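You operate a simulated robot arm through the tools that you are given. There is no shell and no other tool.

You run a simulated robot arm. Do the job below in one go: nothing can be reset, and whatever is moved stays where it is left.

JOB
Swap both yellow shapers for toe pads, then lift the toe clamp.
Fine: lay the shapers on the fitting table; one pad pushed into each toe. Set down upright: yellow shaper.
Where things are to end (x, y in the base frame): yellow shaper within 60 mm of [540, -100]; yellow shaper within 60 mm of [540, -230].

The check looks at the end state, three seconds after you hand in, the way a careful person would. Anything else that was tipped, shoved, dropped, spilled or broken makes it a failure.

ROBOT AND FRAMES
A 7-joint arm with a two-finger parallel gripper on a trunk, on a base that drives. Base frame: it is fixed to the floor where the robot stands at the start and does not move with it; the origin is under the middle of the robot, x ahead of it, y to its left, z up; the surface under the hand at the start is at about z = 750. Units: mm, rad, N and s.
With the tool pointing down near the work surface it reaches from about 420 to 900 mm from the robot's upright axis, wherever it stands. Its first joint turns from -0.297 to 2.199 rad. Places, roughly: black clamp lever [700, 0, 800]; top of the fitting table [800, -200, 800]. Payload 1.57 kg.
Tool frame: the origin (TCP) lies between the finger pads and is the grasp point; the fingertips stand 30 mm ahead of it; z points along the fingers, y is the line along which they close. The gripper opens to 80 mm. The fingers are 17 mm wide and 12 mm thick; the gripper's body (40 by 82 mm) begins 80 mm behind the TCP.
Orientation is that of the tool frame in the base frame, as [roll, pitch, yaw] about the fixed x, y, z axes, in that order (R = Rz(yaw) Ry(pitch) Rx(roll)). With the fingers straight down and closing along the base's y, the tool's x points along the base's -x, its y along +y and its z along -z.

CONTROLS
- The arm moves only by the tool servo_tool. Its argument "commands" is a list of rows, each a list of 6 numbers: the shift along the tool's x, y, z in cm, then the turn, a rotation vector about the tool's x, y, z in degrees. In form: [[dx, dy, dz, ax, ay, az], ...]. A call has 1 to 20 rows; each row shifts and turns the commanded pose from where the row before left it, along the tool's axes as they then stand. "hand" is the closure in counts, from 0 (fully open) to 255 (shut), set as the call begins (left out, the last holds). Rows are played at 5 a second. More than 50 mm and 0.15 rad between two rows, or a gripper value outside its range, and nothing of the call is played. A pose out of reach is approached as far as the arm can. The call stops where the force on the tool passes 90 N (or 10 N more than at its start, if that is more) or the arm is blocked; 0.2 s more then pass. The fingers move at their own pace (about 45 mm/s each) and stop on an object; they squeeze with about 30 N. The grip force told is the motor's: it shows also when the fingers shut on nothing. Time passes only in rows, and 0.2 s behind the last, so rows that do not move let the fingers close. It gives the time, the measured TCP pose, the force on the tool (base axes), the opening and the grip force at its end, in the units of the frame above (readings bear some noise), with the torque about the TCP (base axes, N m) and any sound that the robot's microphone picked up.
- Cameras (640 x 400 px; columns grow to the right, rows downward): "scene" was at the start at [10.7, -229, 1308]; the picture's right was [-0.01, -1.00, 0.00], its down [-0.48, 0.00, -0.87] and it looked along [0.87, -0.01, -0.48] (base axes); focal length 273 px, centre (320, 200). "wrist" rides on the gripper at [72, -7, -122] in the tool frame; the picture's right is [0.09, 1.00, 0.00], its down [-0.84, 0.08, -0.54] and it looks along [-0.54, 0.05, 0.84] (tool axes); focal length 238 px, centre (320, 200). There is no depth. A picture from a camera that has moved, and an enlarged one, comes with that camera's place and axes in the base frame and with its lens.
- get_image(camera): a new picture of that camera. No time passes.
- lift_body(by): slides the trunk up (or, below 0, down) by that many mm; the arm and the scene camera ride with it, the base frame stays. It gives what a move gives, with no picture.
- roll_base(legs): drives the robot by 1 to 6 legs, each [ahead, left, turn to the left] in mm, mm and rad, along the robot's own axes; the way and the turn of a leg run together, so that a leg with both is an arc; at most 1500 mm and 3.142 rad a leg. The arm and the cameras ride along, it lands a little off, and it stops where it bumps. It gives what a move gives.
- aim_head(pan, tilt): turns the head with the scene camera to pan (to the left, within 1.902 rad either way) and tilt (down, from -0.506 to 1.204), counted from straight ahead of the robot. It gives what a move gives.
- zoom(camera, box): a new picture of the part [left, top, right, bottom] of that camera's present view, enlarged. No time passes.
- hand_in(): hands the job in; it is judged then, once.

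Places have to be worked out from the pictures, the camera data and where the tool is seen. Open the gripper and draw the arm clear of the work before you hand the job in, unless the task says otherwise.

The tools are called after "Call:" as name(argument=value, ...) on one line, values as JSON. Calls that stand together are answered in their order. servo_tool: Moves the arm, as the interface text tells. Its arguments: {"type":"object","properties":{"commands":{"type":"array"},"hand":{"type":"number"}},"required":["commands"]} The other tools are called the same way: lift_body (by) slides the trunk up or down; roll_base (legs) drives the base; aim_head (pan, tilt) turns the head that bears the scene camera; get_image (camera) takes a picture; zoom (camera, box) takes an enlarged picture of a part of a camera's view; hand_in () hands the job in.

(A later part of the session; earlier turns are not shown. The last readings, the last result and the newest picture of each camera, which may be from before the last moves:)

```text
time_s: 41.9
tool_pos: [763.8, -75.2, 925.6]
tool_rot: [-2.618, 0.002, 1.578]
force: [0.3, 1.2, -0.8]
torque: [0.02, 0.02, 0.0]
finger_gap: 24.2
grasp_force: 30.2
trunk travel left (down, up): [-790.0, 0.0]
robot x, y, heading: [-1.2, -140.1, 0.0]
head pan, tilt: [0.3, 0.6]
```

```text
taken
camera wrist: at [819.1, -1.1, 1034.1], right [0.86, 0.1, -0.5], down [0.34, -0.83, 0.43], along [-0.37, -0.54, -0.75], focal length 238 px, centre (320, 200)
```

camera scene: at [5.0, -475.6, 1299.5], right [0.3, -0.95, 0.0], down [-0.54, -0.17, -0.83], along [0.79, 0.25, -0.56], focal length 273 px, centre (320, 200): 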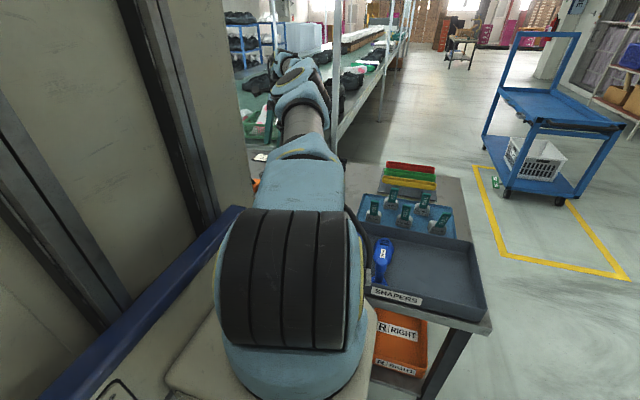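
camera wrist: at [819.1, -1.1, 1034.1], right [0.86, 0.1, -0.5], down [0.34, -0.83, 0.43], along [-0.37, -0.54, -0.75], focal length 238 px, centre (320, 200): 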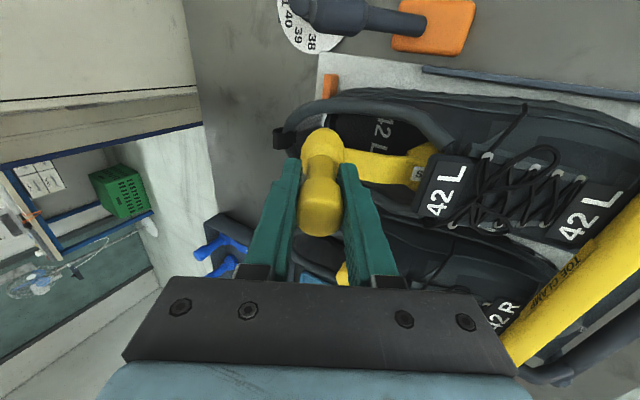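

Free again at 30°. I now draw the shaper back and up along its own length, parallel to the vamp.

Call:
servo_tool(commands=[[0, -2, 0, 0, 0, 0], [0, -2, 0, 0, 0, 0], [0, -2, 0, 0, 0, 0], [0, 0, 0, 0, 0, 0]])

Call:
get_image(camera="wrist")

```text
time_s: 42.9
tool_pos: [711.7, -75.5, 954.8]
tool_rot: [-2.62, 0.004, 1.577]
force: [-0.8, 0.7, -0.2]
torque: [-0.01, 0.04, 0.03]
finger_gap: 23.9
grasp_force: 29.6
trunk travel left (down, up): [-790.0, 0.0]
robot x, y, heading: [-2.3, -144.9, 0.001]
head pan, tilt: [0.3, 0.6]
```

```text
taken
camera wrist: at [766.7, -0.8, 1063.5], right [0.86, 0.1, -0.5], down [0.34, -0.83, 0.43], along [-0.37, -0.54, -0.75], focal length 238 px, centre (320, 200)
```

wrist: 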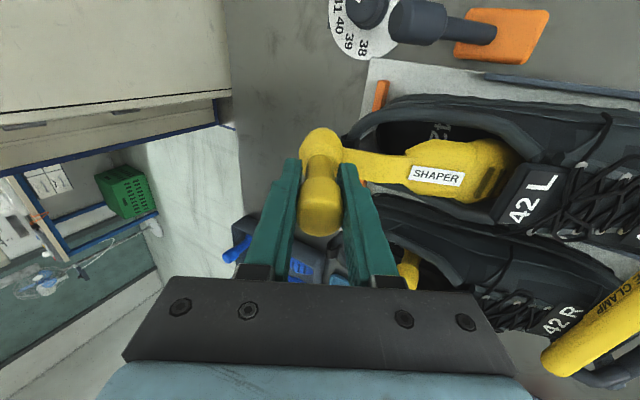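

The forefoot is sliding out cleanly with no force. I continue the same way until it is clear, then raise.

Call:
servo_tool(commands=[[0, -2.5, 0, 0, 0, 0], [0, -2.5, 0, 0, 0, 0], [0, -2.5, -0.5, 0, 0, 0], [0, -1.5, -2.6, 0, 0, 0], [0, -1.5, -2.6, 0, 0, 0], [0, 0, 0, 0, 0, 0]])

Call:
get_image(camera="wrist")

```text
time_s: 44.3
tool_pos: [650.7, -74.9, 1057.5]
tool_rot: [-2.619, 0.004, 1.577]
force: [0.3, -0.1, -0.7]
torque: [-0.03, 0.03, 0.0]
finger_gap: 24.1
grasp_force: 29.1
trunk travel left (down, up): [-790.0, 0.0]
robot x, y, heading: [-1.5, -144.6, 0.002]
head pan, tilt: [0.3, 0.6]
```

```text
taken
camera wrist: at [704.9, -1.4, 1166.1], right [0.86, 0.1, -0.5], down [0.34, -0.83, 0.43], along [-0.37, -0.55, -0.75], focal length 238 px, centre (320, 200)
```

wrist: 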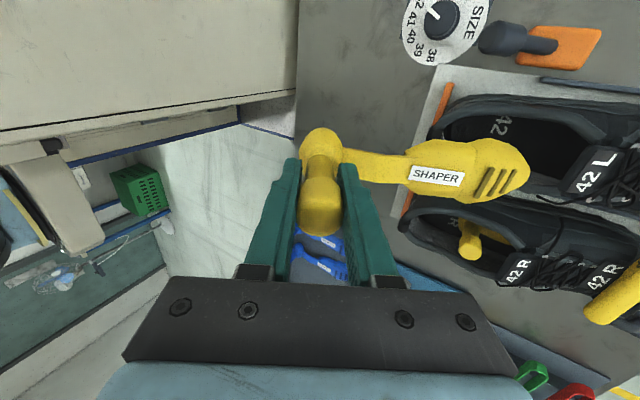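

The shaper is fully out and clear. I level it, carry it back over the table to about [485,-100], and stop at z≈900 to check before lowering.

Call:
servo_tool(commands=[[0, 0, 0, -7.5, 0, 0], [0, 0, 0, -7.5, 0, 0], [0, 0, 0, -7.5, 0, 0], [0, 0, 0, -7.5, 0, 0], [-0.6, -4.1, 0, 0, 0, 0], [-0.6, -4.1, 0, 0, 0, 0], [-0.7, -4.2, 0, 0, 0, 0], [-0.6, -4.2, 0, 0, 0, 0], [0, 0, 3.8, 0, 0, 0], [0, 0, 3.8, 0, 0, 0], [0, 0, 3.8, 0, 0, 0], [0, 0, 3.8, 0, 0, 0], [0, 0, 0, 0, 0, 0]])

Call:
get_image(camera="wrist")

```text
time_s: 47.1
tool_pos: [482.9, -101.6, 905.1]
tool_rot: [3.138, 0.003, 1.576]
force: [0.0, 0.2, 0.1]
torque: [0.02, 0.04, 0.01]
finger_gap: 23.9
grasp_force: 30.3
trunk travel left (down, up): [-790.0, 0.0]
robot x, y, heading: [1.7, -142.7, 0.002]
head pan, tilt: [0.3, 0.6]
```

```text
taken
camera wrist: at [476.4, -27.4, 1026.5], right [1.0, 0.1, 0.0], down [0.08, -0.83, 0.55], along [0.05, -0.54, -0.84], focal length 238 px, centre (320, 200)
```

wrist: 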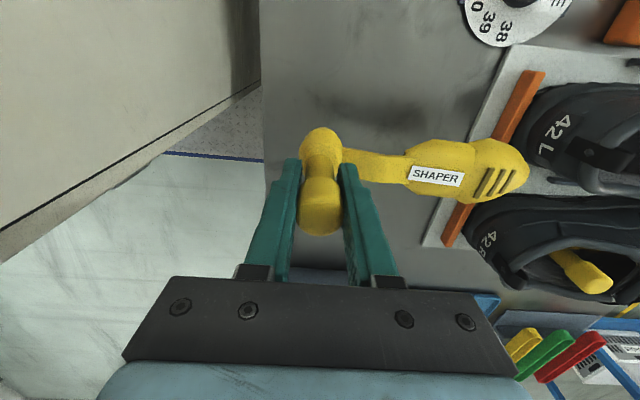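

The shaper hangs level; its toe reaches about 170 mm ahead of the stalk, so straight on it would come close to the jig plate (edge x≈656). I turn it 25° to the left with the stalk at about [492,-115] so it lies well within the target, and lower to just above the table.

Call:
servo_tool(commands=[[-1.3, 0.9, 0, 0, 0, 0], [0, 0, 0, 0, 0, -8.3], [0, 0, 0, 0, 0, -8.3], [0, 0, 0, 0, 0, -8.3], [0, 0, 2.5, 0, 0, 0], [0, 0, 2.5, 0, 0, 0], [0, 0, 2, 0, 0, 0], [0, 0, 0, 0, 0, 0]])

Call:
get_image(camera="wrist")

```text
time_s: 48.9
tool_pos: [492.6, -114.7, 835.1]
tool_rot: [-3.138, 0.002, 2.012]
force: [0.4, 0.1, -0.9]
torque: [-0.03, 0.04, 0.01]
finger_gap: 23.8
grasp_force: 30.1
trunk travel left (down, up): [-790.0, 0.0]
robot x, y, heading: [0.9, -146.8, 0.005]
head pan, tilt: [0.3, 0.6]
```

```text
taken
camera wrist: at [456.4, -50.5, 956.1], right [0.86, 0.51, 0.0], down [0.43, -0.72, 0.55], along [0.28, -0.47, -0.84], focal length 238 px, centre (320, 200)
```

wrist: 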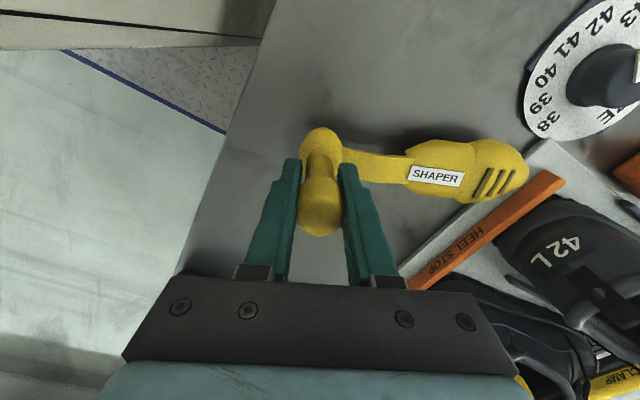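

The toe will land about 12 mm clear of the plate and the dial. I lower in small steps and watch the force for contact.

Call:
servo_tool(commands=[[-0.3, 0, 1.0, 0, 0, 0], [0, 0, 0.4, 0, 0, 0], [0, 0, 0, 0, 0, 0]])

Call:
servo_tool(commands=[[0, 0, 0.3, 0, 0, 0], [0, 0, 0, 0, 0, 0]])

Call:
servo_tool(commands=[[0, 0, 0.2, 0, 0, 0], [0, 0, 0, 0, 0, 0]])

```text
time_s: 49.7
tool_pos: [495.3, -117.9, 821.4]
tool_rot: [-3.141, 0.005, 2.013]
force: [0.3, 0.4, -1.0]
torque: [0.0, -0.01, 0.02]
finger_gap: 24.1
grasp_force: 29.9
trunk travel left (down, up): [-790.0, 0.0]
robot x, y, heading: [1.8, -145.3, 0.004]
head pan, tilt: [0.3, 0.6]
```

```text
time_s: 50.3
tool_pos: [494.5, -116.4, 817.5]
tool_rot: [-3.141, 0.002, 2.013]
force: [0.6, 0.4, -1.0]
torque: [0.01, -0.01, 0.01]
finger_gap: 23.7
grasp_force: 30.1
trunk travel left (down, up): [-790.0, 0.0]
robot x, y, heading: [-4.6, -145.2, 0.006]
head pan, tilt: [0.3, 0.6]
```

```text
time_s: 50.9
tool_pos: [496.1, -117.6, 815.9]
tool_rot: [-3.139, 0.005, 2.01]
force: [0.3, 0.0, -0.1]
torque: [-0.02, 0.04, 0.01]
finger_gap: 23.8
grasp_force: 30.4
trunk travel left (down, up): [-790.0, 0.0]
robot x, y, heading: [-0.4, -143.3, 0.005]
head pan, tilt: [0.3, 0.6]
```

No contact yet at TCP z≈816; I keep stepping down a few millimetres at a time.

Call:
servo_tool(commands=[[0, 0, 0.2, 0, 0, 0], [0, 0, 0, 0, 0, 0]])

Call:
servo_tool(commands=[[0, 0, 0.2, 0, 0, 0], [0, 0, 0, 0, 0, 0]])

Call:
servo_tool(commands=[[0, 0, 0.2, 0, 0, 0], [0, 0, 0, 0, 0, 0]])

Call:
get_image(camera="wrist")

```text
time_s: 51.5
tool_pos: [494.7, -117.3, 812.9]
tool_rot: [-3.141, 0.004, 2.013]
force: [-0.1, 0.3, 0.4]
torque: [-0.02, 0.04, -0.01]
finger_gap: 23.9
grasp_force: 29.9
trunk travel left (down, up): [-790.0, 0.0]
robot x, y, heading: [-1.7, -143.0, -0.002]
head pan, tilt: [0.3, 0.6]
```

```text
time_s: 52.1
tool_pos: [495.3, -117.7, 811.8]
tool_rot: [3.141, 0.005, 2.012]
force: [-0.6, 0.1, -0.5]
torque: [0.0, -0.01, 0.0]
finger_gap: 23.9
grasp_force: 30.4
trunk travel left (down, up): [-790.0, 0.0]
robot x, y, heading: [-2.5, -139.9, 0.002]
head pan, tilt: [0.3, 0.6]
```

```text
time_s: 52.7
tool_pos: [494.8, -117.2, 809.1]
tool_rot: [3.141, 0.002, 2.012]
force: [-2.1, -2.4, 18.5]
torque: [0.07, -0.05, 0.01]
finger_gap: 24.3
grasp_force: 29.5
trunk travel left (down, up): [-790.0, 0.0]
robot x, y, heading: [-1.7, -142.0, 0.002]
head pan, tilt: [0.3, 0.6]
```

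```text
taken
camera wrist: at [457.9, -53.7, 931.8], right [0.86, 0.51, 0.0], down [0.43, -0.72, 0.55], along [0.28, -0.47, -0.84], focal length 238 px, centre (320, 200)
```

wrist: 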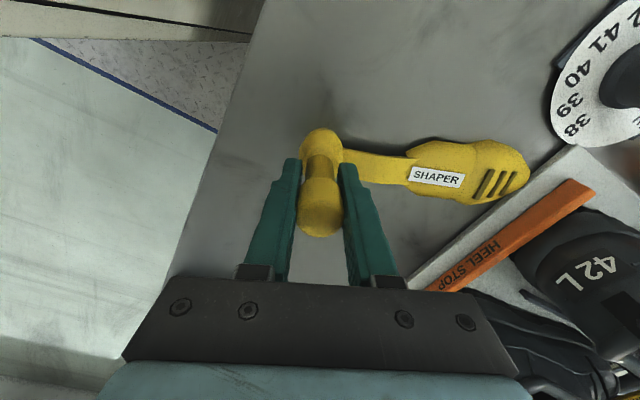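

Contact at TCP z≈809 (18 N). I ease up 1 mm to relieve it, then open the fingers part way.

Call:
servo_tool(commands=[[0, 0, -0.1, 0, 0, 0], [0, 0, 0, 0, 0, 0]])

Call:
servo_tool(commands=[[0, 0, 0, 0, 0, 0], [0, 0, 0, 0, 0, 0], [0, 0, 0, 0, 0, 0]], hand=120)

Call:
get_image(camera="wrist")

```text
time_s: 53.3
tool_pos: [496.1, -118.0, 810.6]
tool_rot: [-3.141, 0.004, 2.013]
force: [0.5, 0.6, 7.0]
torque: [0.12, 0.0, 0.06]
finger_gap: 23.9
grasp_force: 30.2
trunk travel left (down, up): [-790.0, 0.0]
robot x, y, heading: [0.3, -141.3, 0.006]
head pan, tilt: [0.3, 0.6]
```

```text
time_s: 54.1
tool_pos: [495.8, -118.1, 810.2]
tool_rot: [-3.14, 0.002, 2.014]
force: [0.0, 0.5, -0.1]
torque: [0.02, 0.01, -0.01]
finger_gap: 42.3
grasp_force: 0.1
trunk travel left (down, up): [-790.0, 0.0]
robot x, y, heading: [1.5, -145.4, 0.005]
head pan, tilt: [0.3, 0.6]
```

```text
taken
camera wrist: at [458.1, -53.8, 931.9], right [0.86, 0.51, 0.0], down [0.43, -0.72, 0.55], along [0.28, -0.47, -0.84], focal length 238 px, centre (320, 200)
```

wrist: 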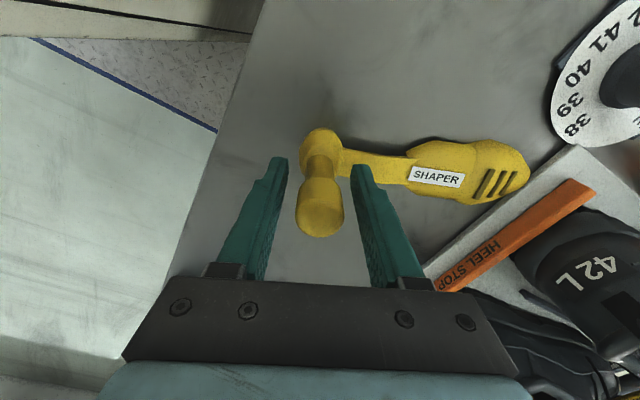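

The shaper stands freely with its stalk up. I lift straight off it, turn the hand back, and go over the R shoe's stalk.

Call:
servo_tool(commands=[[0, 0, -2, 0, 0, 0], [0, 0, -3.5, 0, 0, 0], [0, 0, -4, 0, 0, 0], [0, 0, -4, 0, 0, 0], [0, 0, -2, 0, 0, 8.3], [0, 0, 0, 0, 0, 8.3], [0, 0, 0, 0, 0, 8.4], [0, 0, 0, 0, 0, 0]])

Call:
servo_tool(commands=[[-1.24, 4.0, 0, 0, 0, 0], [-1.24, 4.0, 0, 0, 0, 0], [-1.24, 4.0, 0, 0, 0, 0], [-1.24, 4.0, 0, 0, 0, 0], [-1.24, 4.0, 0, 0, 0, 0], [-1.24, 4.0, 0, 0, 0, 0], [-1.24, 4.0, 0, 0, 0, 0], [0, 0, 0, 0, 0, 0]])

Call:
get_image(camera="wrist")

Call:
zoom(camera="wrist", box=[240, 80, 400, 260])

```text
time_s: 55.9
tool_pos: [494.9, -116.6, 965.1]
tool_rot: [-3.141, 0.005, 1.574]
force: [-0.7, 0.6, 0.9]
torque: [0.04, -0.04, -0.04]
finger_gap: 42.3
grasp_force: 0.1
trunk travel left (down, up): [-790.0, 0.0]
robot x, y, heading: [3.1, -143.9, 0.006]
head pan, tilt: [0.3, 0.6]
```

```text
time_s: 57.7
tool_pos: [775.0, -201.7, 968.3]
tool_rot: [-3.142, 0.004, 1.575]
force: [1.7, 0.5, -0.2]
torque: [-0.02, -0.02, -0.03]
finger_gap: 42.3
grasp_force: 0.0
trunk travel left (down, up): [-790.0, 0.0]
robot x, y, heading: [1.4, -140.4, 0.001]
head pan, tilt: [0.3, 0.6]
```

```text
taken
camera wrist: at [768.7, -128.5, 1089.1], right [1.0, 0.1, 0.0], down [0.08, -0.83, 0.55], along [0.05, -0.54, -0.84], focal length 238 px, centre (320, 200)
```

wrist: 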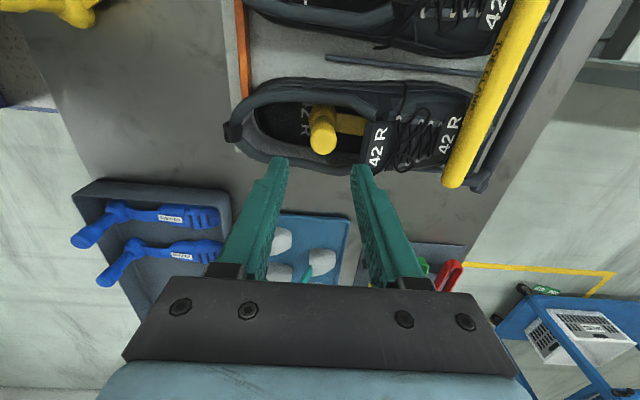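

```text
2.22 times, centred on (320, 170) of wrist
camera zoom: at [768.7, -128.5, 1089.1], right [1.0, 0.1, 0.0], down [0.08, -0.83, 0.55], along [0.05, -0.54, -0.84], focal length 530 px, centre (320, 267)
```

zoom: 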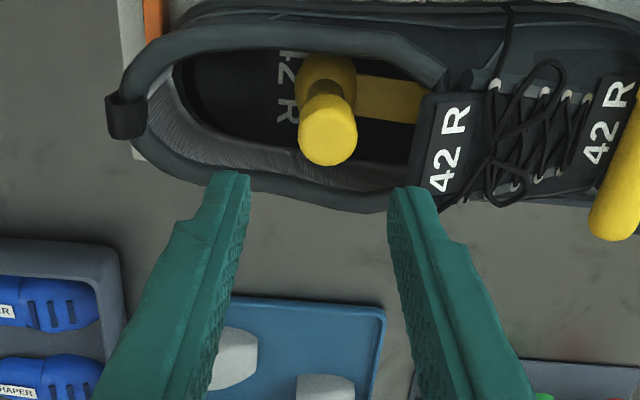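

The R stalk cap is at about [779,-204]. I align to [777,-204], narrow the gap to 38 mm and lower to TCP z≈846.

Call:
servo_tool(commands=[[-0.26, 0.2, 0, 0, 0, 0], [0, 0, 3.5, 0, 0, 0], [0, 0, 3.5, 0, 0, 0], [0, 0, 2.5, 0, 0, 0], [0, 0, 2.6, 0, 0, 0], [0, 0, 0, 0, 0, 0]], hand=133)

Call:
zoom(camera="wrist", box=[220, 60, 420, 280])

```text
time_s: 59.1
tool_pos: [776.3, -204.2, 845.4]
tool_rot: [3.14, 0.004, 1.577]
force: [-0.3, 0.4, 0.3]
torque: [-0.02, 0.02, -0.01]
finger_gap: 38.1
grasp_force: 0.1
trunk travel left (down, up): [-790.0, 0.0]
robot x, y, heading: [1.3, -141.6, 0.001]
head pan, tilt: [0.3, 0.6]
```

```text
1.82 times, centred on (320, 170) of wrist
camera zoom: at [769.1, -131.5, 966.2], right [1.0, 0.1, 0.0], down [0.08, -0.83, 0.55], along [0.05, -0.54, -0.84], focal length 433 px, centre (320, 254)
```

zoom: 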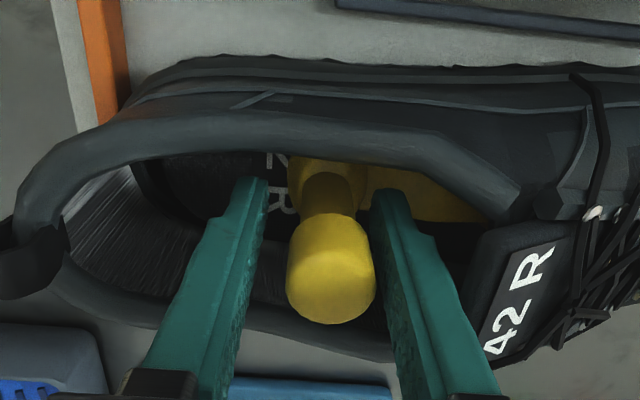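

The stalk stands between the fingers without contact; I close on it and ease it straight back as before.

Call:
servo_tool(commands=[[0, 0, 0, 0, 0, 0], [0, 0, 0, 0, 0, 0], [0, 0, 0, 0, 0, 0], [0, 0, 0, 0, 0, 0]], hand=255)

Call:
servo_tool(commands=[[0, -0.6, -0.15, 0, 0, 0], [0, -0.6, -0.15, 0, 0, 0], [0, -0.6, -0.1, 0, 0, 0], [0, 0, 0, 0, 0, 0]])

Call:
zoom(camera="wrist", box=[200, 60, 440, 280])

```text
time_s: 60.1
tool_pos: [775.1, -205.3, 844.7]
tool_rot: [3.142, 0.003, 1.576]
force: [0.0, 0.2, 0.3]
torque: [-0.03, 0.03, 0.02]
finger_gap: 23.9
grasp_force: 29.6
trunk travel left (down, up): [-790.0, 0.0]
robot x, y, heading: [2.0, -141.2, 0.004]
head pan, tilt: [0.3, 0.6]
```

```text
time_s: 61.1
tool_pos: [758.9, -206.2, 849.7]
tool_rot: [3.139, 0.003, 1.575]
force: [-0.5, 0.2, -0.1]
torque: [0.0, 0.04, 0.01]
finger_gap: 24.0
grasp_force: 30.0
trunk travel left (down, up): [-790.0, 0.0]
robot x, y, heading: [-3.5, -142.4, -0.002]
head pan, tilt: [0.3, 0.6]
```

```text
1.82 times, centred on (320, 170) of wrist
camera zoom: at [751.4, -131.7, 971.0], right [1.0, 0.1, 0.0], down [0.08, -0.83, 0.55], along [0.05, -0.54, -0.84], focal length 433 px, centre (320, 254)
```

zoom: 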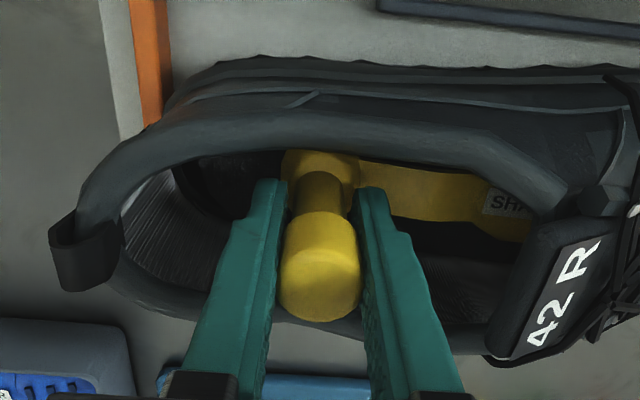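

The R shaper also slides freely. I repeat the tip-and-lift with a touch more rise.

Call:
servo_tool(commands=[[0, -0.67, -1.55, 6, 0, 0], [0, -0.16, -1.65, 6, 0, 0], [0, 0.22, -1.5, 6, 0, 0], [0, 0, 0, 0, 0, 0]])

Call:
servo_tool(commands=[[0, -0.15, -1.7, 6, 0, 0], [0, -0.38, -1.5, 6, 0, 0], [0, 0, 0, 0, 0, 0]])

Call:
get_image(camera="wrist")

```text
time_s: 62.1
tool_pos: [757.3, -206.1, 896.9]
tool_rot: [-2.827, 0.004, 1.577]
force: [0.2, 0.1, -0.6]
torque: [-0.03, 0.0, 0.0]
finger_gap: 23.8
grasp_force: 30.4
trunk travel left (down, up): [-790.0, 0.0]
robot x, y, heading: [1.3, -144.9, 0.003]
head pan, tilt: [0.3, 0.6]
```

```text
time_s: 62.9
tool_pos: [763.3, -206.3, 927.2]
tool_rot: [-2.619, 0.003, 1.576]
force: [-0.1, -0.7, -0.4]
torque: [0.0, -0.01, -0.03]
finger_gap: 23.7
grasp_force: 29.9
trunk travel left (down, up): [-790.0, 0.0]
robot x, y, heading: [-1.9, -141.3, 0.008]
head pan, tilt: [0.3, 0.6]
```

```text
taken
camera wrist: at [818.7, -131.9, 1036.5], right [0.86, 0.09, -0.5], down [0.34, -0.83, 0.43], along [-0.37, -0.54, -0.75], focal length 238 px, centre (320, 200)
```

wrist: 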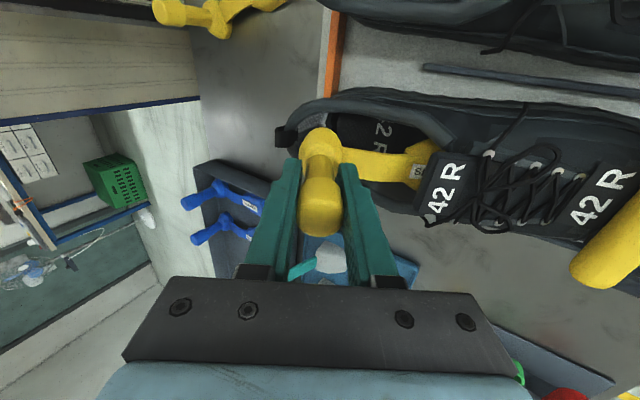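

No force and the same picture as on the L side; I draw it out along its length and raise it.

Call:
servo_tool(commands=[[0, -2, 0, 0, 0, 0], [0, -2, 0, 0, 0, 0], [0, -2, 0, 0, 0, 0], [0, -2.5, 0, 0, 0, 0], [0, -2.5, 0, 0, 0, 0], [0, -2.5, -0.5, 0, 0, 0], [0, -1.5, -2.6, 0, 0, 0], [0, -1.5, -2.6, 0, 0, 0], [0, 0, 0, 0, 0, 0]])

Call:
get_image(camera="wrist")

```text
time_s: 64.9
tool_pos: [650.1, -205.8, 1058.7]
tool_rot: [-2.618, 0.005, 1.575]
force: [0.2, 0.2, -0.9]
torque: [0.0, 0.04, -0.02]
finger_gap: 23.7
grasp_force: 30.1
trunk travel left (down, up): [-790.0, 0.0]
robot x, y, heading: [0.2, -142.4, 0.001]
head pan, tilt: [0.3, 0.6]
```

```text
taken
camera wrist: at [704.7, -131.7, 1167.3], right [0.86, 0.09, -0.5], down [0.34, -0.83, 0.43], along [-0.37, -0.54, -0.75], focal length 238 px, centre (320, 200)
```

wrist: 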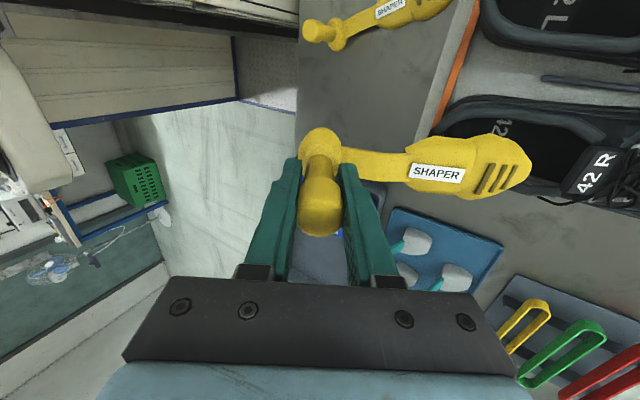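

The R shaper is out. I level it, carry it to about [495,-247], turn it 25° left parallel to the first, and lower to just above the table.

Call:
servo_tool(commands=[[0, 0, 0, -7.5, 0, 0], [0, 0, 0, -7.5, 0, 0], [0, 0, 0, -7.5, 0, 0], [0, 0, 0, -7.5, 0, 0], [-1.02, -3.88, 0, 0, 0, 0], [-1.02, -3.88, 0, 0, 0, 0], [-1.02, -3.88, 0, 0, 0, 0], [-1.02, -3.88, 0, 0, 0, 0], [0, 0, 0, 0, 0, -8.3], [0, 0, 0, 0, 0, -8.3], [0, 0, 0, 0, 0, -8.4], [0, 0, 0, 0, 0, 0]])

Call:
servo_tool(commands=[[0, 0, 4.5, 0, 0, 0], [0, 0, 4.5, 0, 0, 0], [0, 0, 4.5, 0, 0, 0], [0, 0, 4.5, 0, 0, 0], [0, 0, 4.5, 0, 0, 0], [0, 0, 0, 0, 0, 0]])

Call:
get_image(camera="wrist")

```text
time_s: 67.5
tool_pos: [494.2, -247.4, 1060.2]
tool_rot: [3.14, 0.003, 2.015]
force: [-0.8, 0.1, 0.5]
torque: [0.0, 0.03, 0.01]
finger_gap: 23.9
grasp_force: 30.1
trunk travel left (down, up): [-790.0, 0.0]
robot x, y, heading: [1.5, -142.0, 0.002]
head pan, tilt: [0.3, 0.6]
```

```text
time_s: 68.9
tool_pos: [494.4, -247.1, 834.3]
tool_rot: [-3.141, 0.005, 2.012]
force: [0.6, -0.3, -0.5]
torque: [0.01, 0.03, 0.01]
finger_gap: 24.3
grasp_force: 29.9
trunk travel left (down, up): [-790.0, 0.0]
robot x, y, heading: [-2.6, -142.4, 0.002]
head pan, tilt: [0.3, 0.6]
```

```text
taken
camera wrist: at [458.0, -183.3, 955.6], right [0.86, 0.51, 0.0], down [0.43, -0.72, 0.55], along [0.28, -0.47, -0.84], focal length 238 px, centre (320, 200)
```

wrist: 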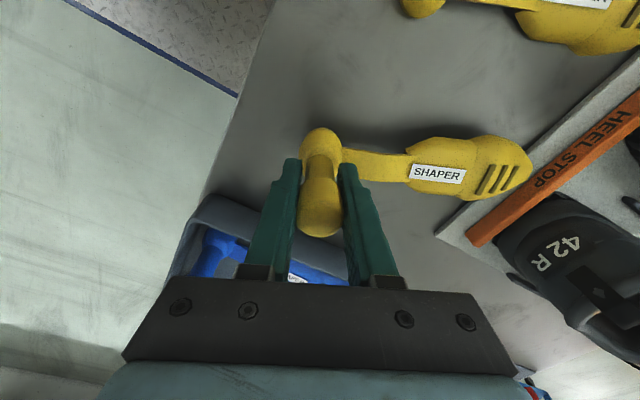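

Clear of the tray and the first shaper. I lower to 813 and then step down to contact.

Call:
servo_tool(commands=[[0, 0, 1.2, 0, 0, 0], [0, 0, 0.9, 0, 0, 0], [0, 0, 0, 0, 0, 0]])

Call:
servo_tool(commands=[[0, 0, 0.2, 0, 0, 0], [0, 0, 0, 0, 0, 0]])

Call:
servo_tool(commands=[[0, 0, 0.15, 0, 0, 0], [0, 0, 0, 0, 0, 0]])

```text
time_s: 69.7
tool_pos: [493.2, -248.0, 813.3]
tool_rot: [-3.139, 0.004, 2.011]
force: [0.3, -0.1, -0.2]
torque: [-0.01, 0.04, 0.01]
finger_gap: 24.0
grasp_force: 30.2
trunk travel left (down, up): [-790.0, 0.0]
robot x, y, heading: [-2.5, -143.7, 0.004]
head pan, tilt: [0.3, 0.6]
```

```text
time_s: 70.3
tool_pos: [494.9, -248.3, 812.0]
tool_rot: [-3.142, 0.002, 2.011]
force: [-0.8, -0.4, -0.2]
torque: [-0.04, 0.03, -0.01]
finger_gap: 24.0
grasp_force: 30.2
trunk travel left (down, up): [-790.0, 0.0]
robot x, y, heading: [-4.4, -142.8, 0.007]
head pan, tilt: [0.3, 0.6]
```

```text
time_s: 70.9
tool_pos: [495.5, -247.3, 809.5]
tool_rot: [3.141, 0.003, 2.011]
force: [-2.6, -0.9, 11.8]
torque: [0.06, 0.02, 0.03]
finger_gap: 23.9
grasp_force: 29.7
trunk travel left (down, up): [-790.0, 0.0]
robot x, y, heading: [0.7, -143.5, 0.002]
head pan, tilt: [0.3, 0.6]
```

Contact at z≈809.5 (12 N). I ease up slightly, open, and lift straight off.

Call:
servo_tool(commands=[[0, 0, -0.06, 0, 0, 0], [0, 0, 0, 0, 0, 0]])

Call:
servo_tool(commands=[[0, 0, 0, 0, 0, 0], [0, 0, 0, 0, 0, 0], [0, 0, 0, 0, 0, 0]], hand=120)

Call:
get_image(camera="wrist")

Call:
servo_tool(commands=[[0, 0, -2, 0, 0, 0], [0, 0, -3.5, 0, 0, 0], [0, 0, -4, 0, 0, 0], [0, 0, -4, 0, 0, 0], [0, 0, -4, 0, 0, 0], [0, 0, -4, 0, 0, 0], [0, 0, 0, 0, 0, 0]])

Call:
get_image(camera="wrist")

```text
time_s: 71.5
tool_pos: [495.3, -247.5, 811.4]
tool_rot: [-3.141, 0.004, 2.013]
force: [0.4, 0.2, 4.2]
torque: [0.06, 0.0, 0.02]
finger_gap: 23.8
grasp_force: 29.8
trunk travel left (down, up): [-790.0, 0.0]
robot x, y, heading: [-0.6, -143.1, 0.0]
head pan, tilt: [0.3, 0.6]
```

```text
time_s: 72.3
tool_pos: [494.5, -246.9, 810.4]
tool_rot: [-3.141, 0.003, 2.014]
force: [-0.3, 0.5, 0.0]
torque: [-0.02, -0.03, 0.0]
finger_gap: 42.2
grasp_force: 0.0
trunk travel left (down, up): [-790.0, 0.0]
robot x, y, heading: [3.4, -145.0, -0.001]
head pan, tilt: [0.3, 0.6]
```

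```text
taken
camera wrist: at [458.2, -183.4, 932.1], right [0.86, 0.51, 0.0], down [0.43, -0.72, 0.55], along [0.28, -0.47, -0.84], focal length 238 px, centre (320, 200)
```

wrist: 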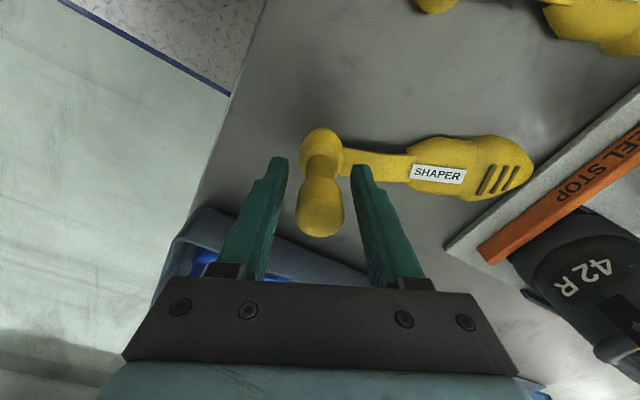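

```text
time_s: 73.9
tool_pos: [494.7, -247.2, 1027.0]
tool_rot: [-3.139, 0.004, 2.012]
force: [0.5, -0.5, -0.4]
torque: [-0.01, -0.01, 0.01]
finger_gap: 42.7
grasp_force: 0.0
trunk travel left (down, up): [-790.0, 0.0]
robot x, y, heading: [-0.4, -144.7, 0.001]
head pan, tilt: [0.3, 0.6]
```

```text
taken
camera wrist: at [458.0, -183.0, 1147.7], right [0.86, 0.51, 0.0], down [0.43, -0.72, 0.55], along [0.28, -0.47, -0.84], focal length 238 px, centre (320, 200)
```

wrist: 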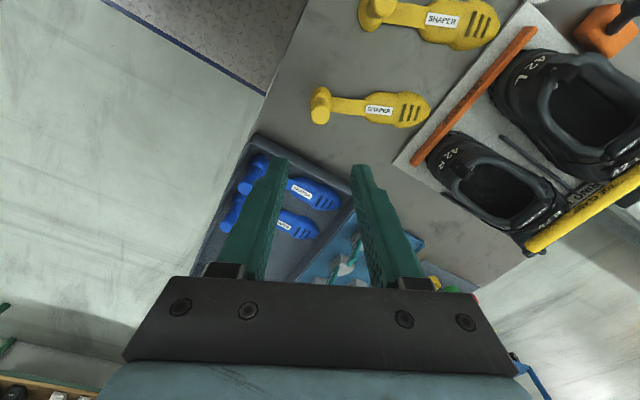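

Both yellow shapers stand upright at their spots and both shoes are empty. Now I turn the hand back and drive about 150 mm to the right, to bring the pads into range.

Call:
servo_tool(commands=[[0, 0, 0, 0, 0, 8.3], [0, 0, 0, 0, 0, 8.3], [0, 0, 0, 0, 0, 8.4], [0, 0, -3, 0, 0, 0], [0, 0, 0, 0, 0, 0]], hand=0)

Call:
roll_base(legs=[[0, -150, 0]])

Call:
aim_head(pan=0.1, tilt=0.6)

Call:
get_image(camera="scene")

Call:
get_image(camera="wrist")

```text
time_s: 75.1
tool_pos: [495.3, -247.2, 1055.3]
tool_rot: [3.14, 0.004, 1.576]
force: [0.6, 0.5, 0.3]
torque: [-0.02, 0.03, 0.0]
finger_gap: 80.1
grasp_force: 0.1
trunk travel left (down, up): [-790.0, 0.0]
robot x, y, heading: [1.4, -139.5, 0.003]
head pan, tilt: [0.3, 0.6]
```

```text
time_s: 76.5
tool_pos: [495.1, -397.1, 1054.4]
tool_rot: [3.14, 0.003, 1.578]
force: [0.5, -0.1, -0.4]
torque: [0.02, 0.03, 0.01]
finger_gap: 79.7
grasp_force: 0.1
trunk travel left (down, up): [-790.0, 0.0]
robot x, y, heading: [1.2, -296.4, 0.002]
head pan, tilt: [0.3, 0.6]
```

```text
time_s: 77.2
tool_pos: [494.6, -398.2, 1054.1]
tool_rot: [3.139, 0.003, 1.578]
force: [0.2, -0.1, -0.9]
torque: [-0.01, -0.01, -0.04]
finger_gap: 80.2
grasp_force: 0.0
trunk travel left (down, up): [-790.0, 0.0]
robot x, y, heading: [-0.0, -293.0, 0.005]
head pan, tilt: [0.099, 0.6]
```

```text
taken
camera scene: at [9.2, -513.7, 1414.5], right [0.1, -0.99, 0.0], down [-0.56, -0.06, -0.83], along [0.82, 0.09, -0.56], focal length 273 px, centre (320, 200)
```

scene: 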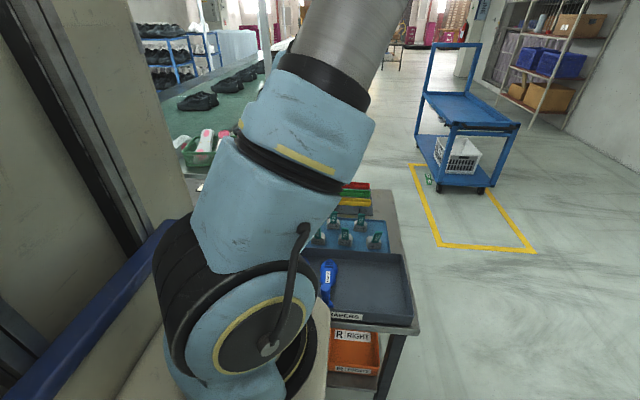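

```text
taken
camera wrist: at [488.3, -324.2, 1176.7], right [1.0, 0.1, 0.0], down [0.08, -0.83, 0.55], along [0.05, -0.54, -0.84], focal length 238 px, centre (320, 200)
```

wrist: 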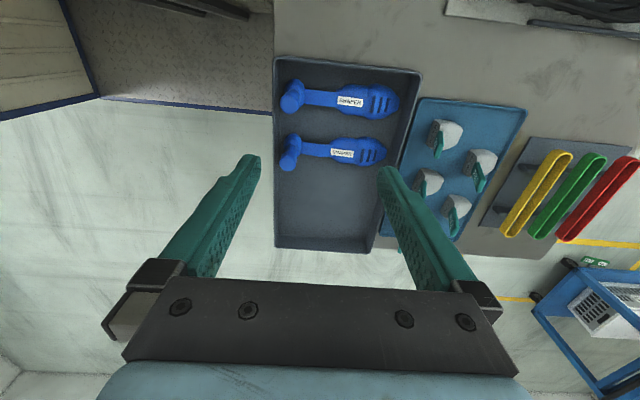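

Now I move the hand above the nearest pad, to about [680,-428,975], and look at its strap from the side.

Call:
servo_tool(commands=[[-0.6, 3.7, 1.6, 0, 0, 0], [-0.6, 3.7, 1.6, 0, 0, 0], [-0.6, 3.7, 1.6, 0, 0, 0], [-0.6, 3.7, 1.6, 0, 0, 0], [-0.6, 3.7, 1.6, 0, 0, 0], [0, 0, 0, 0, 0, 0]])

Call:
get_image(camera="wrist")

Call:
zoom(camera="wrist", box=[240, 60, 420, 240])

```text
time_s: 78.6
tool_pos: [680.6, -428.6, 975.8]
tool_rot: [-3.141, 0.003, 1.577]
force: [-0.5, 0.6, 0.2]
torque: [0.0, 0.01, -0.01]
finger_gap: 80.3
grasp_force: 0.2
trunk travel left (down, up): [-790.0, 0.0]
robot x, y, heading: [1.3, -292.9, 0.006]
head pan, tilt: [0.099, 0.6]
```

```text
taken
camera wrist: at [673.8, -354.5, 1096.5], right [1.0, 0.1, 0.0], down [0.08, -0.83, 0.55], along [0.05, -0.54, -0.84], focal length 238 px, centre (320, 200)
```

wrist: 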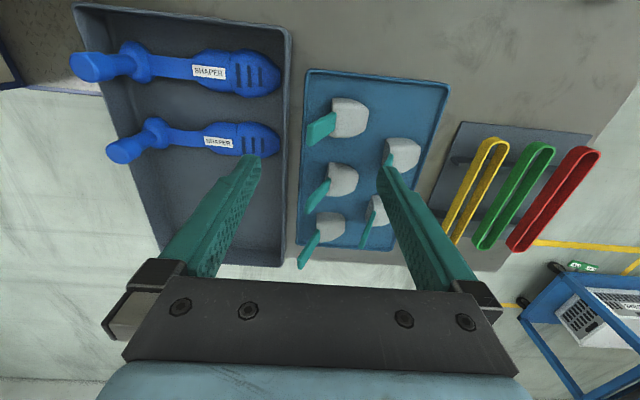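

```text
2.22 times, centred on (330, 150) of wrist
camera zoom: at [673.8, -354.5, 1096.5], right [1.0, 0.1, 0.0], down [0.08, -0.83, 0.55], along [0.05, -0.54, -0.84], focal length 530 px, centre (298, 311)
```

zoom: 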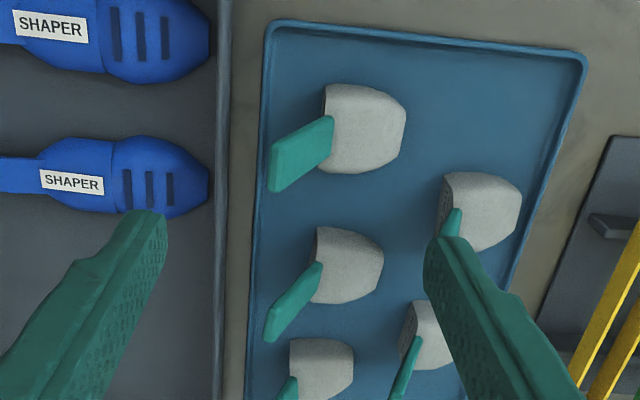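

I see the strap of the nearest pad leaning back about 25° (top ≈ [669,-433,858], foot ≈ [702,-432,786]). I tilt the hand to match it, narrow the fingers to 40 mm and stand off along the strap's line.

Call:
servo_tool(commands=[[0, 0, 0, -8.3, 0, 0], [0, 0, 0, -8.3, 0, 0], [0, 0, 0, -8.4, 0, 0], [-0.15, -2.0, 2.3, 0, 0, 0], [-0.15, -2.0, 2.3, 0, 0, 0], [-0.14, -2.0, 2.4, 0, 0, 0], [0, 0, 0, 0, 0, 0]], hand=128)

Call:
get_image(camera="wrist")

Call:
zoom(camera="wrist", box=[250, 60, 430, 240])

```text
time_s: 80.2
tool_pos: [655.8, -432.1, 887.2]
tool_rot: [2.704, 0.004, 1.576]
force: [-0.7, -0.1, -0.1]
torque: [-0.02, -0.02, 0.02]
finger_gap: 39.8
grasp_force: 0.0
trunk travel left (down, up): [-790.0, 0.0]
robot x, y, heading: [5.6, -298.0, 0.001]
head pan, tilt: [0.099, 0.6]
```

```text
taken
camera wrist: at [598.4, -358.9, 993.4], right [0.9, 0.1, 0.42], down [-0.15, -0.84, 0.53], along [0.4, -0.54, -0.74], focal length 238 px, centre (320, 200)
```

wrist: 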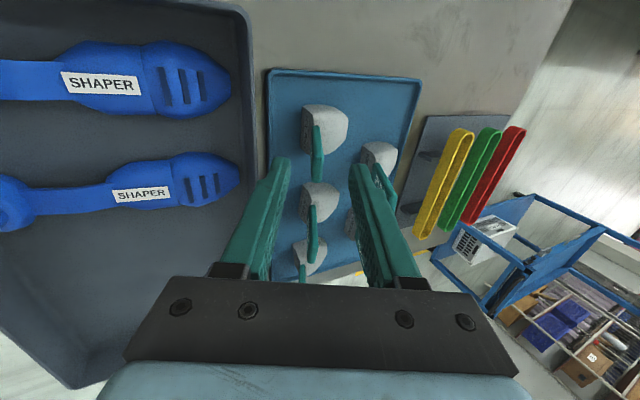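

```text
2.22 times, centred on (340, 150) of wrist
camera zoom: at [598.4, -358.9, 993.4], right [0.9, 0.1, 0.42], down [-0.15, -0.84, 0.53], along [0.4, -0.54, -0.74], focal length 530 px, centre (276, 311)
```

zoom: 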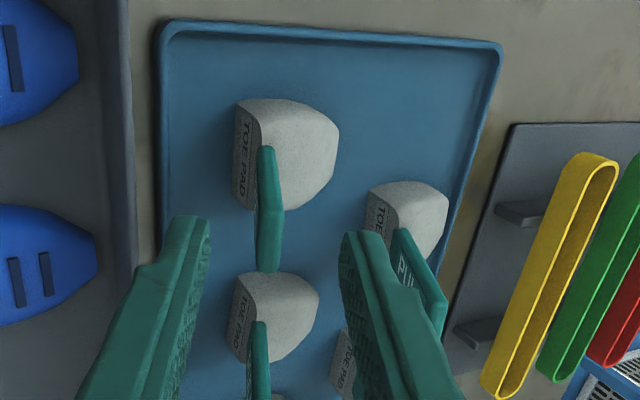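

The strap stands nearly parallel between the fingers, about 4 mm toward the rear finger. I shift by that much and advance 60 mm along the strap.

Call:
servo_tool(commands=[[0, -0.4, 0, 0, 0, 0], [0, 0, 2, 0, 0, 0], [0, 0, 2, 0, 0, 0], [0, 0, 2, 0, 0, 0], [0, 0, 0, 0, 0, 0]])

Call:
zoom(camera="wrist", box=[230, 60, 410, 270])

```text
time_s: 81.4
tool_pos: [677.7, -432.1, 829.6]
tool_rot: [2.706, 0.004, 1.577]
force: [0.8, 0.6, 0.2]
torque: [-0.05, 0.01, 0.01]
finger_gap: 39.9
grasp_force: 0.0
trunk travel left (down, up): [-790.0, 0.0]
robot x, y, heading: [1.9, -296.2, -0.003]
head pan, tilt: [0.099, 0.6]
```

```text
1.90 times, centred on (320, 165) of wrist
camera zoom: at [620.0, -358.9, 937.8], right [0.9, 0.1, 0.42], down [-0.15, -0.84, 0.53], along [0.4, -0.54, -0.74], focal length 454 px, centre (320, 267)
```

zoom: 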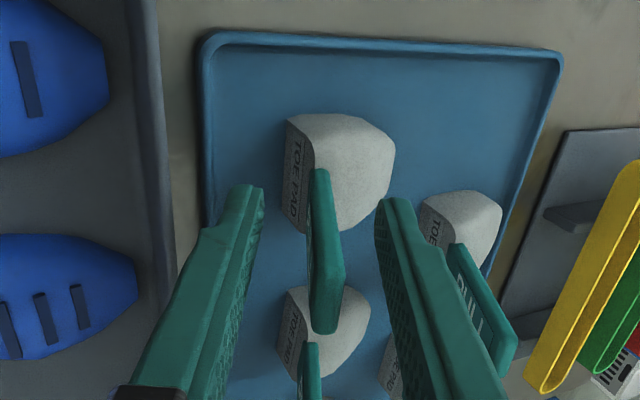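

The strap is centred between the fingers. I back off 12 mm so as to hold it nearer its top, which will keep the fingers clear of the shoe's tongue, and close.

Call:
servo_tool(commands=[[0, 0, -1.2, 0, 0, 0], [0, 0, 0, 0, 0, 0]])

Call:
servo_tool(commands=[[0, 0, 0, 0, 0, 0], [0, 0, 0, 0, 0, 0], [0, 0, 0, 0, 0, 0], [0, 0, 0, 0, 0, 0], [0, 0, 0, 0, 0, 0]], hand=255)

Call:
zoom(camera="wrist", box=[230, 60, 410, 270])

```text
time_s: 82.0
tool_pos: [671.9, -431.5, 841.4]
tool_rot: [2.705, 0.004, 1.577]
force: [0.2, -0.8, -0.6]
torque: [0.02, 0.0, -0.01]
finger_gap: 39.7
grasp_force: 0.0
trunk travel left (down, up): [-790.0, 0.0]
robot x, y, heading: [-1.2, -296.0, 0.003]
head pan, tilt: [0.099, 0.6]
```

```text
time_s: 83.2
tool_pos: [672.9, -432.0, 841.5]
tool_rot: [2.703, 0.005, 1.577]
force: [-1.0, 0.1, -0.6]
torque: [0.0, 0.03, -0.01]
finger_gap: 7.6
grasp_force: 26.6
trunk travel left (down, up): [-790.0, 0.0]
robot x, y, heading: [3.4, -293.4, 0.003]
head pan, tilt: [0.099, 0.6]
```

```text
1.90 times, centred on (320, 165) of wrist
camera zoom: at [614.7, -359.1, 948.9], right [0.9, 0.1, 0.42], down [-0.15, -0.84, 0.53], along [0.4, -0.54, -0.74], focal length 454 px, centre (320, 267)
```

zoom: 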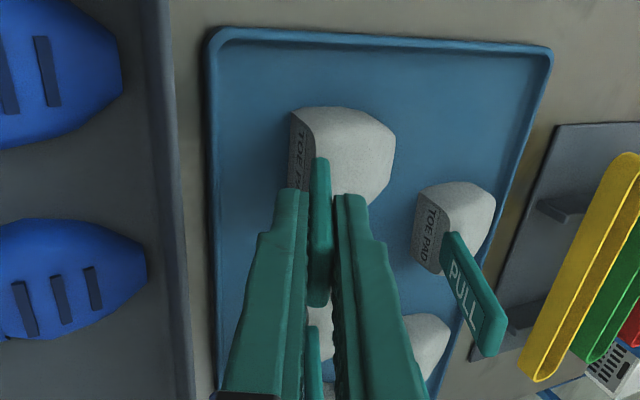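

The strap is held (7.6 mm, 27 N). I lift straight up and check that the pad comes along.

Call:
servo_tool(commands=[[0, 0.63, -1.36, 0, 0, 0], [0, 1.27, -2.72, 0, 0, 0], [0, 1.69, -3.62, 0, 0, 0], [0, 1.69, -3.62, 0, 0, 0], [0, 0, 0, 0, 0, 0]])

Call:
get_image(camera="wrist")

Call:
zoom(camera="wrist", box=[230, 60, 410, 270])

```text
time_s: 84.4
tool_pos: [671.3, -431.8, 966.4]
tool_rot: [2.705, 0.002, 1.578]
force: [-0.4, 0.8, -0.2]
torque: [-0.03, 0.02, 0.01]
finger_gap: 7.5
grasp_force: 26.8
trunk travel left (down, up): [-790.0, 0.0]
robot x, y, heading: [0.4, -295.0, 0.004]
head pan, tilt: [0.099, 0.6]
```

```text
taken
camera wrist: at [613.9, -358.2, 1074.2], right [0.9, 0.1, 0.42], down [-0.15, -0.84, 0.53], along [0.4, -0.54, -0.74], focal length 238 px, centre (320, 200)
```

wrist: 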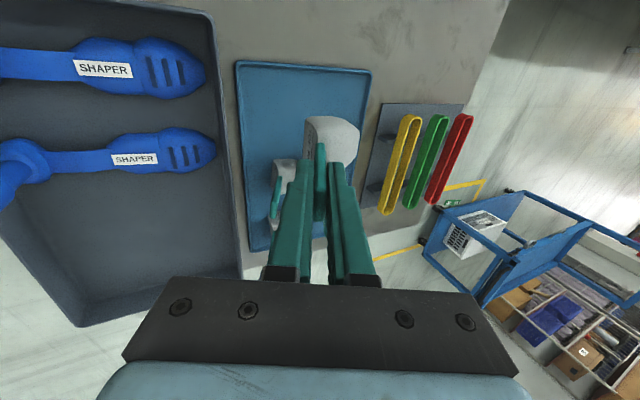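

```text
1.90 times, centred on (320, 165) of wrist
camera zoom: at [613.9, -358.2, 1074.2], right [0.9, 0.1, 0.42], down [-0.15, -0.84, 0.53], along [0.4, -0.54, -0.74], focal length 454 px, centre (320, 267)
```

zoom: 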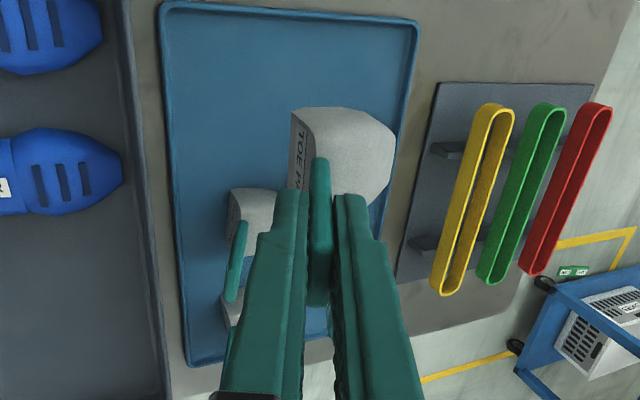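

The pad hangs firmly in the grip. I carry it at z≈1000 over to the R shoe's opening (TCP ≈ [722,-204]) and check the alignment there.

Call:
servo_tool(commands=[[0, 1.44, -3.08, 0, 0, 0], [3.8, 0.77, 0.36, 0, 0, 0], [3.8, 0.77, 0.36, 0, 0, 0], [3.8, 0.77, 0.36, 0, 0, 0], [3.8, 0.77, 0.36, 0, 0, 0], [3.8, 0.77, 0.36, 0, 0, 0], [3.75, 0.77, 0.36, 0, 0, 0], [0, 0, 0, 0, 0, 0]])

Call:
get_image(camera="wrist")

Call:
zoom(camera="wrist", box=[210, 40, 470, 270])

```text
time_s: 86.2
tool_pos: [722.7, -203.8, 999.7]
tool_rot: [2.705, 0.002, 1.579]
force: [-0.2, 0.3, 0.0]
torque: [-0.03, 0.03, 0.0]
finger_gap: 7.6
grasp_force: 26.7
trunk travel left (down, up): [-790.0, 0.0]
robot x, y, heading: [-1.6, -297.3, 0.006]
head pan, tilt: [0.099, 0.6]
```

```text
taken
camera wrist: at [664.7, -131.1, 1106.9], right [0.9, 0.1, 0.42], down [-0.15, -0.84, 0.53], along [0.4, -0.54, -0.74], focal length 238 px, centre (320, 200)
```

wrist: 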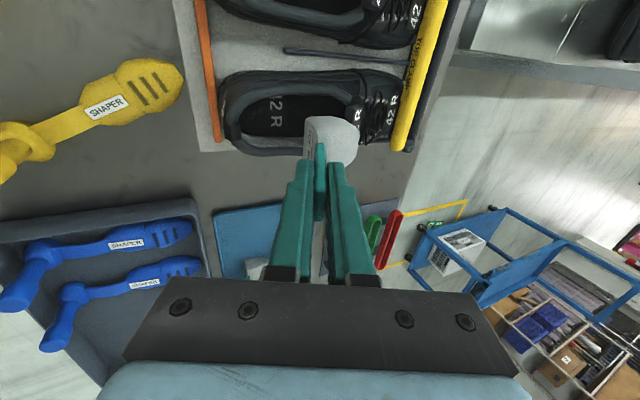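

```text
1.74 times, centred on (340, 155) of wrist
camera zoom: at [664.7, -131.1, 1106.9], right [0.9, 0.1, 0.42], down [-0.15, -0.84, 0.53], along [0.4, -0.54, -0.74], focal length 414 px, centre (285, 278)
```

zoom: 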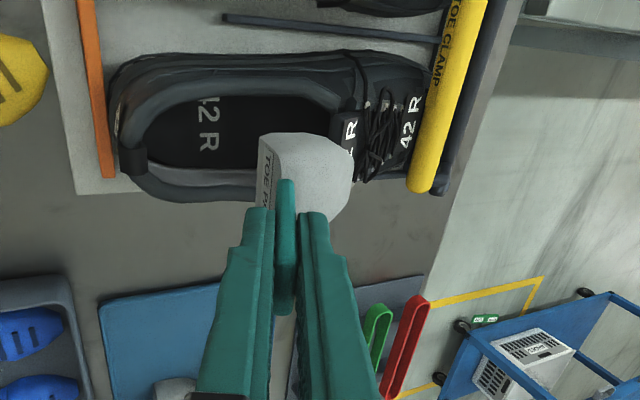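

I lower vertically 50 mm so the pad's underside comes to just above the collar, and look again.

Call:
servo_tool(commands=[[0, -1.06, 2.27, 0, 0, 0], [0, -0.85, 1.81, 0, 0, 0], [0, 0, 0, 0, 0, 0]])

Call:
zoom(camera="wrist", box=[210, 40, 470, 270])

```text
time_s: 87.0
tool_pos: [722.1, -205.7, 955.0]
tool_rot: [2.703, 0.004, 1.577]
force: [0.3, -0.1, -0.5]
torque: [0.01, 0.03, -0.02]
finger_gap: 7.5
grasp_force: 26.8
trunk travel left (down, up): [-790.0, 0.0]
robot x, y, heading: [4.2, -295.1, 0.003]
head pan, tilt: [0.099, 0.6]
```

```text
1.74 times, centred on (340, 155) of wrist
camera zoom: at [664.2, -132.1, 1061.7], right [0.9, 0.1, 0.42], down [-0.15, -0.84, 0.53], along [0.4, -0.54, -0.74], focal length 414 px, centre (285, 278)
```

zoom: 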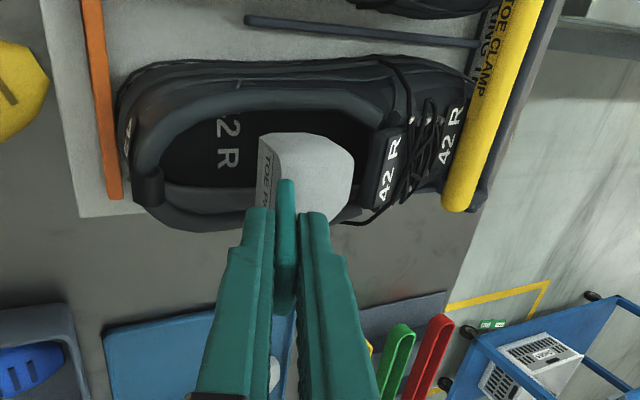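

The pad's underside is now at collar height. The opening is only about 57 mm wide against 47 mm of pad, so I zoom in to check the sideways alignment.

Call:
zoom(camera="wrist", box=[270, 80, 390, 190])

Call:
aim_head(pan=0.38, tilt=0.5)

Call:
get_image(camera="scene")

```text
3.64 times, centred on (330, 135) of wrist
camera zoom: at [664.2, -132.1, 1061.7], right [0.9, 0.1, 0.42], down [-0.15, -0.84, 0.53], along [0.4, -0.54, -0.74], focal length 867 px, centre (284, 436)
```

zoom: 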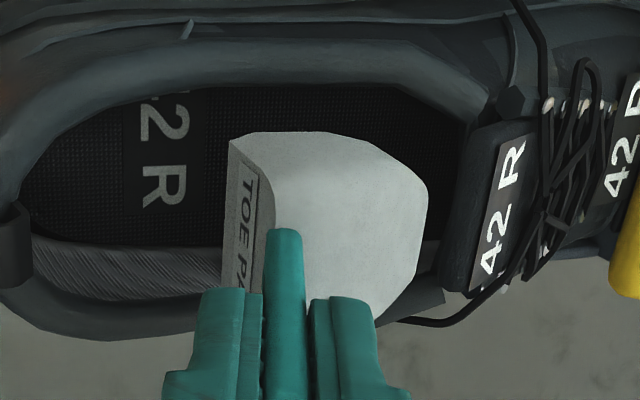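

```text
time_s: 87.8
tool_pos: [722.5, -205.7, 954.3]
tool_rot: [2.705, 0.002, 1.576]
force: [-0.5, -0.4, 0.0]
torque: [0.01, 0.01, 0.02]
finger_gap: 7.4
grasp_force: 27.1
trunk travel left (down, up): [-790.0, 0.0]
robot x, y, heading: [2.0, -294.0, 0.005]
head pan, tilt: [0.38, 0.499]
```

```text
taken
camera scene: at [5.7, -488.8, 1423.6], right [0.37, -0.93, 0.0], down [-0.44, -0.18, -0.88], along [0.81, 0.33, -0.48], focal length 273 px, centre (320, 200)
```

scene: 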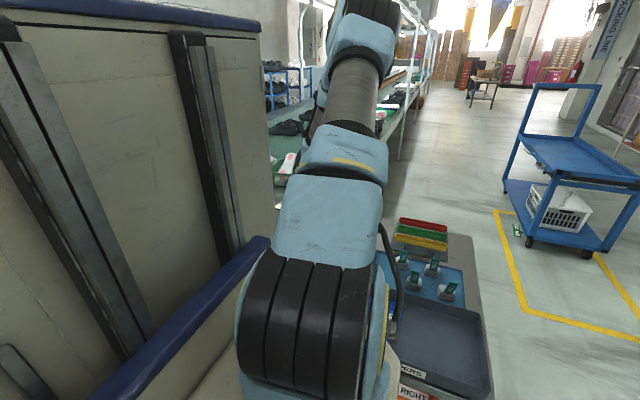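

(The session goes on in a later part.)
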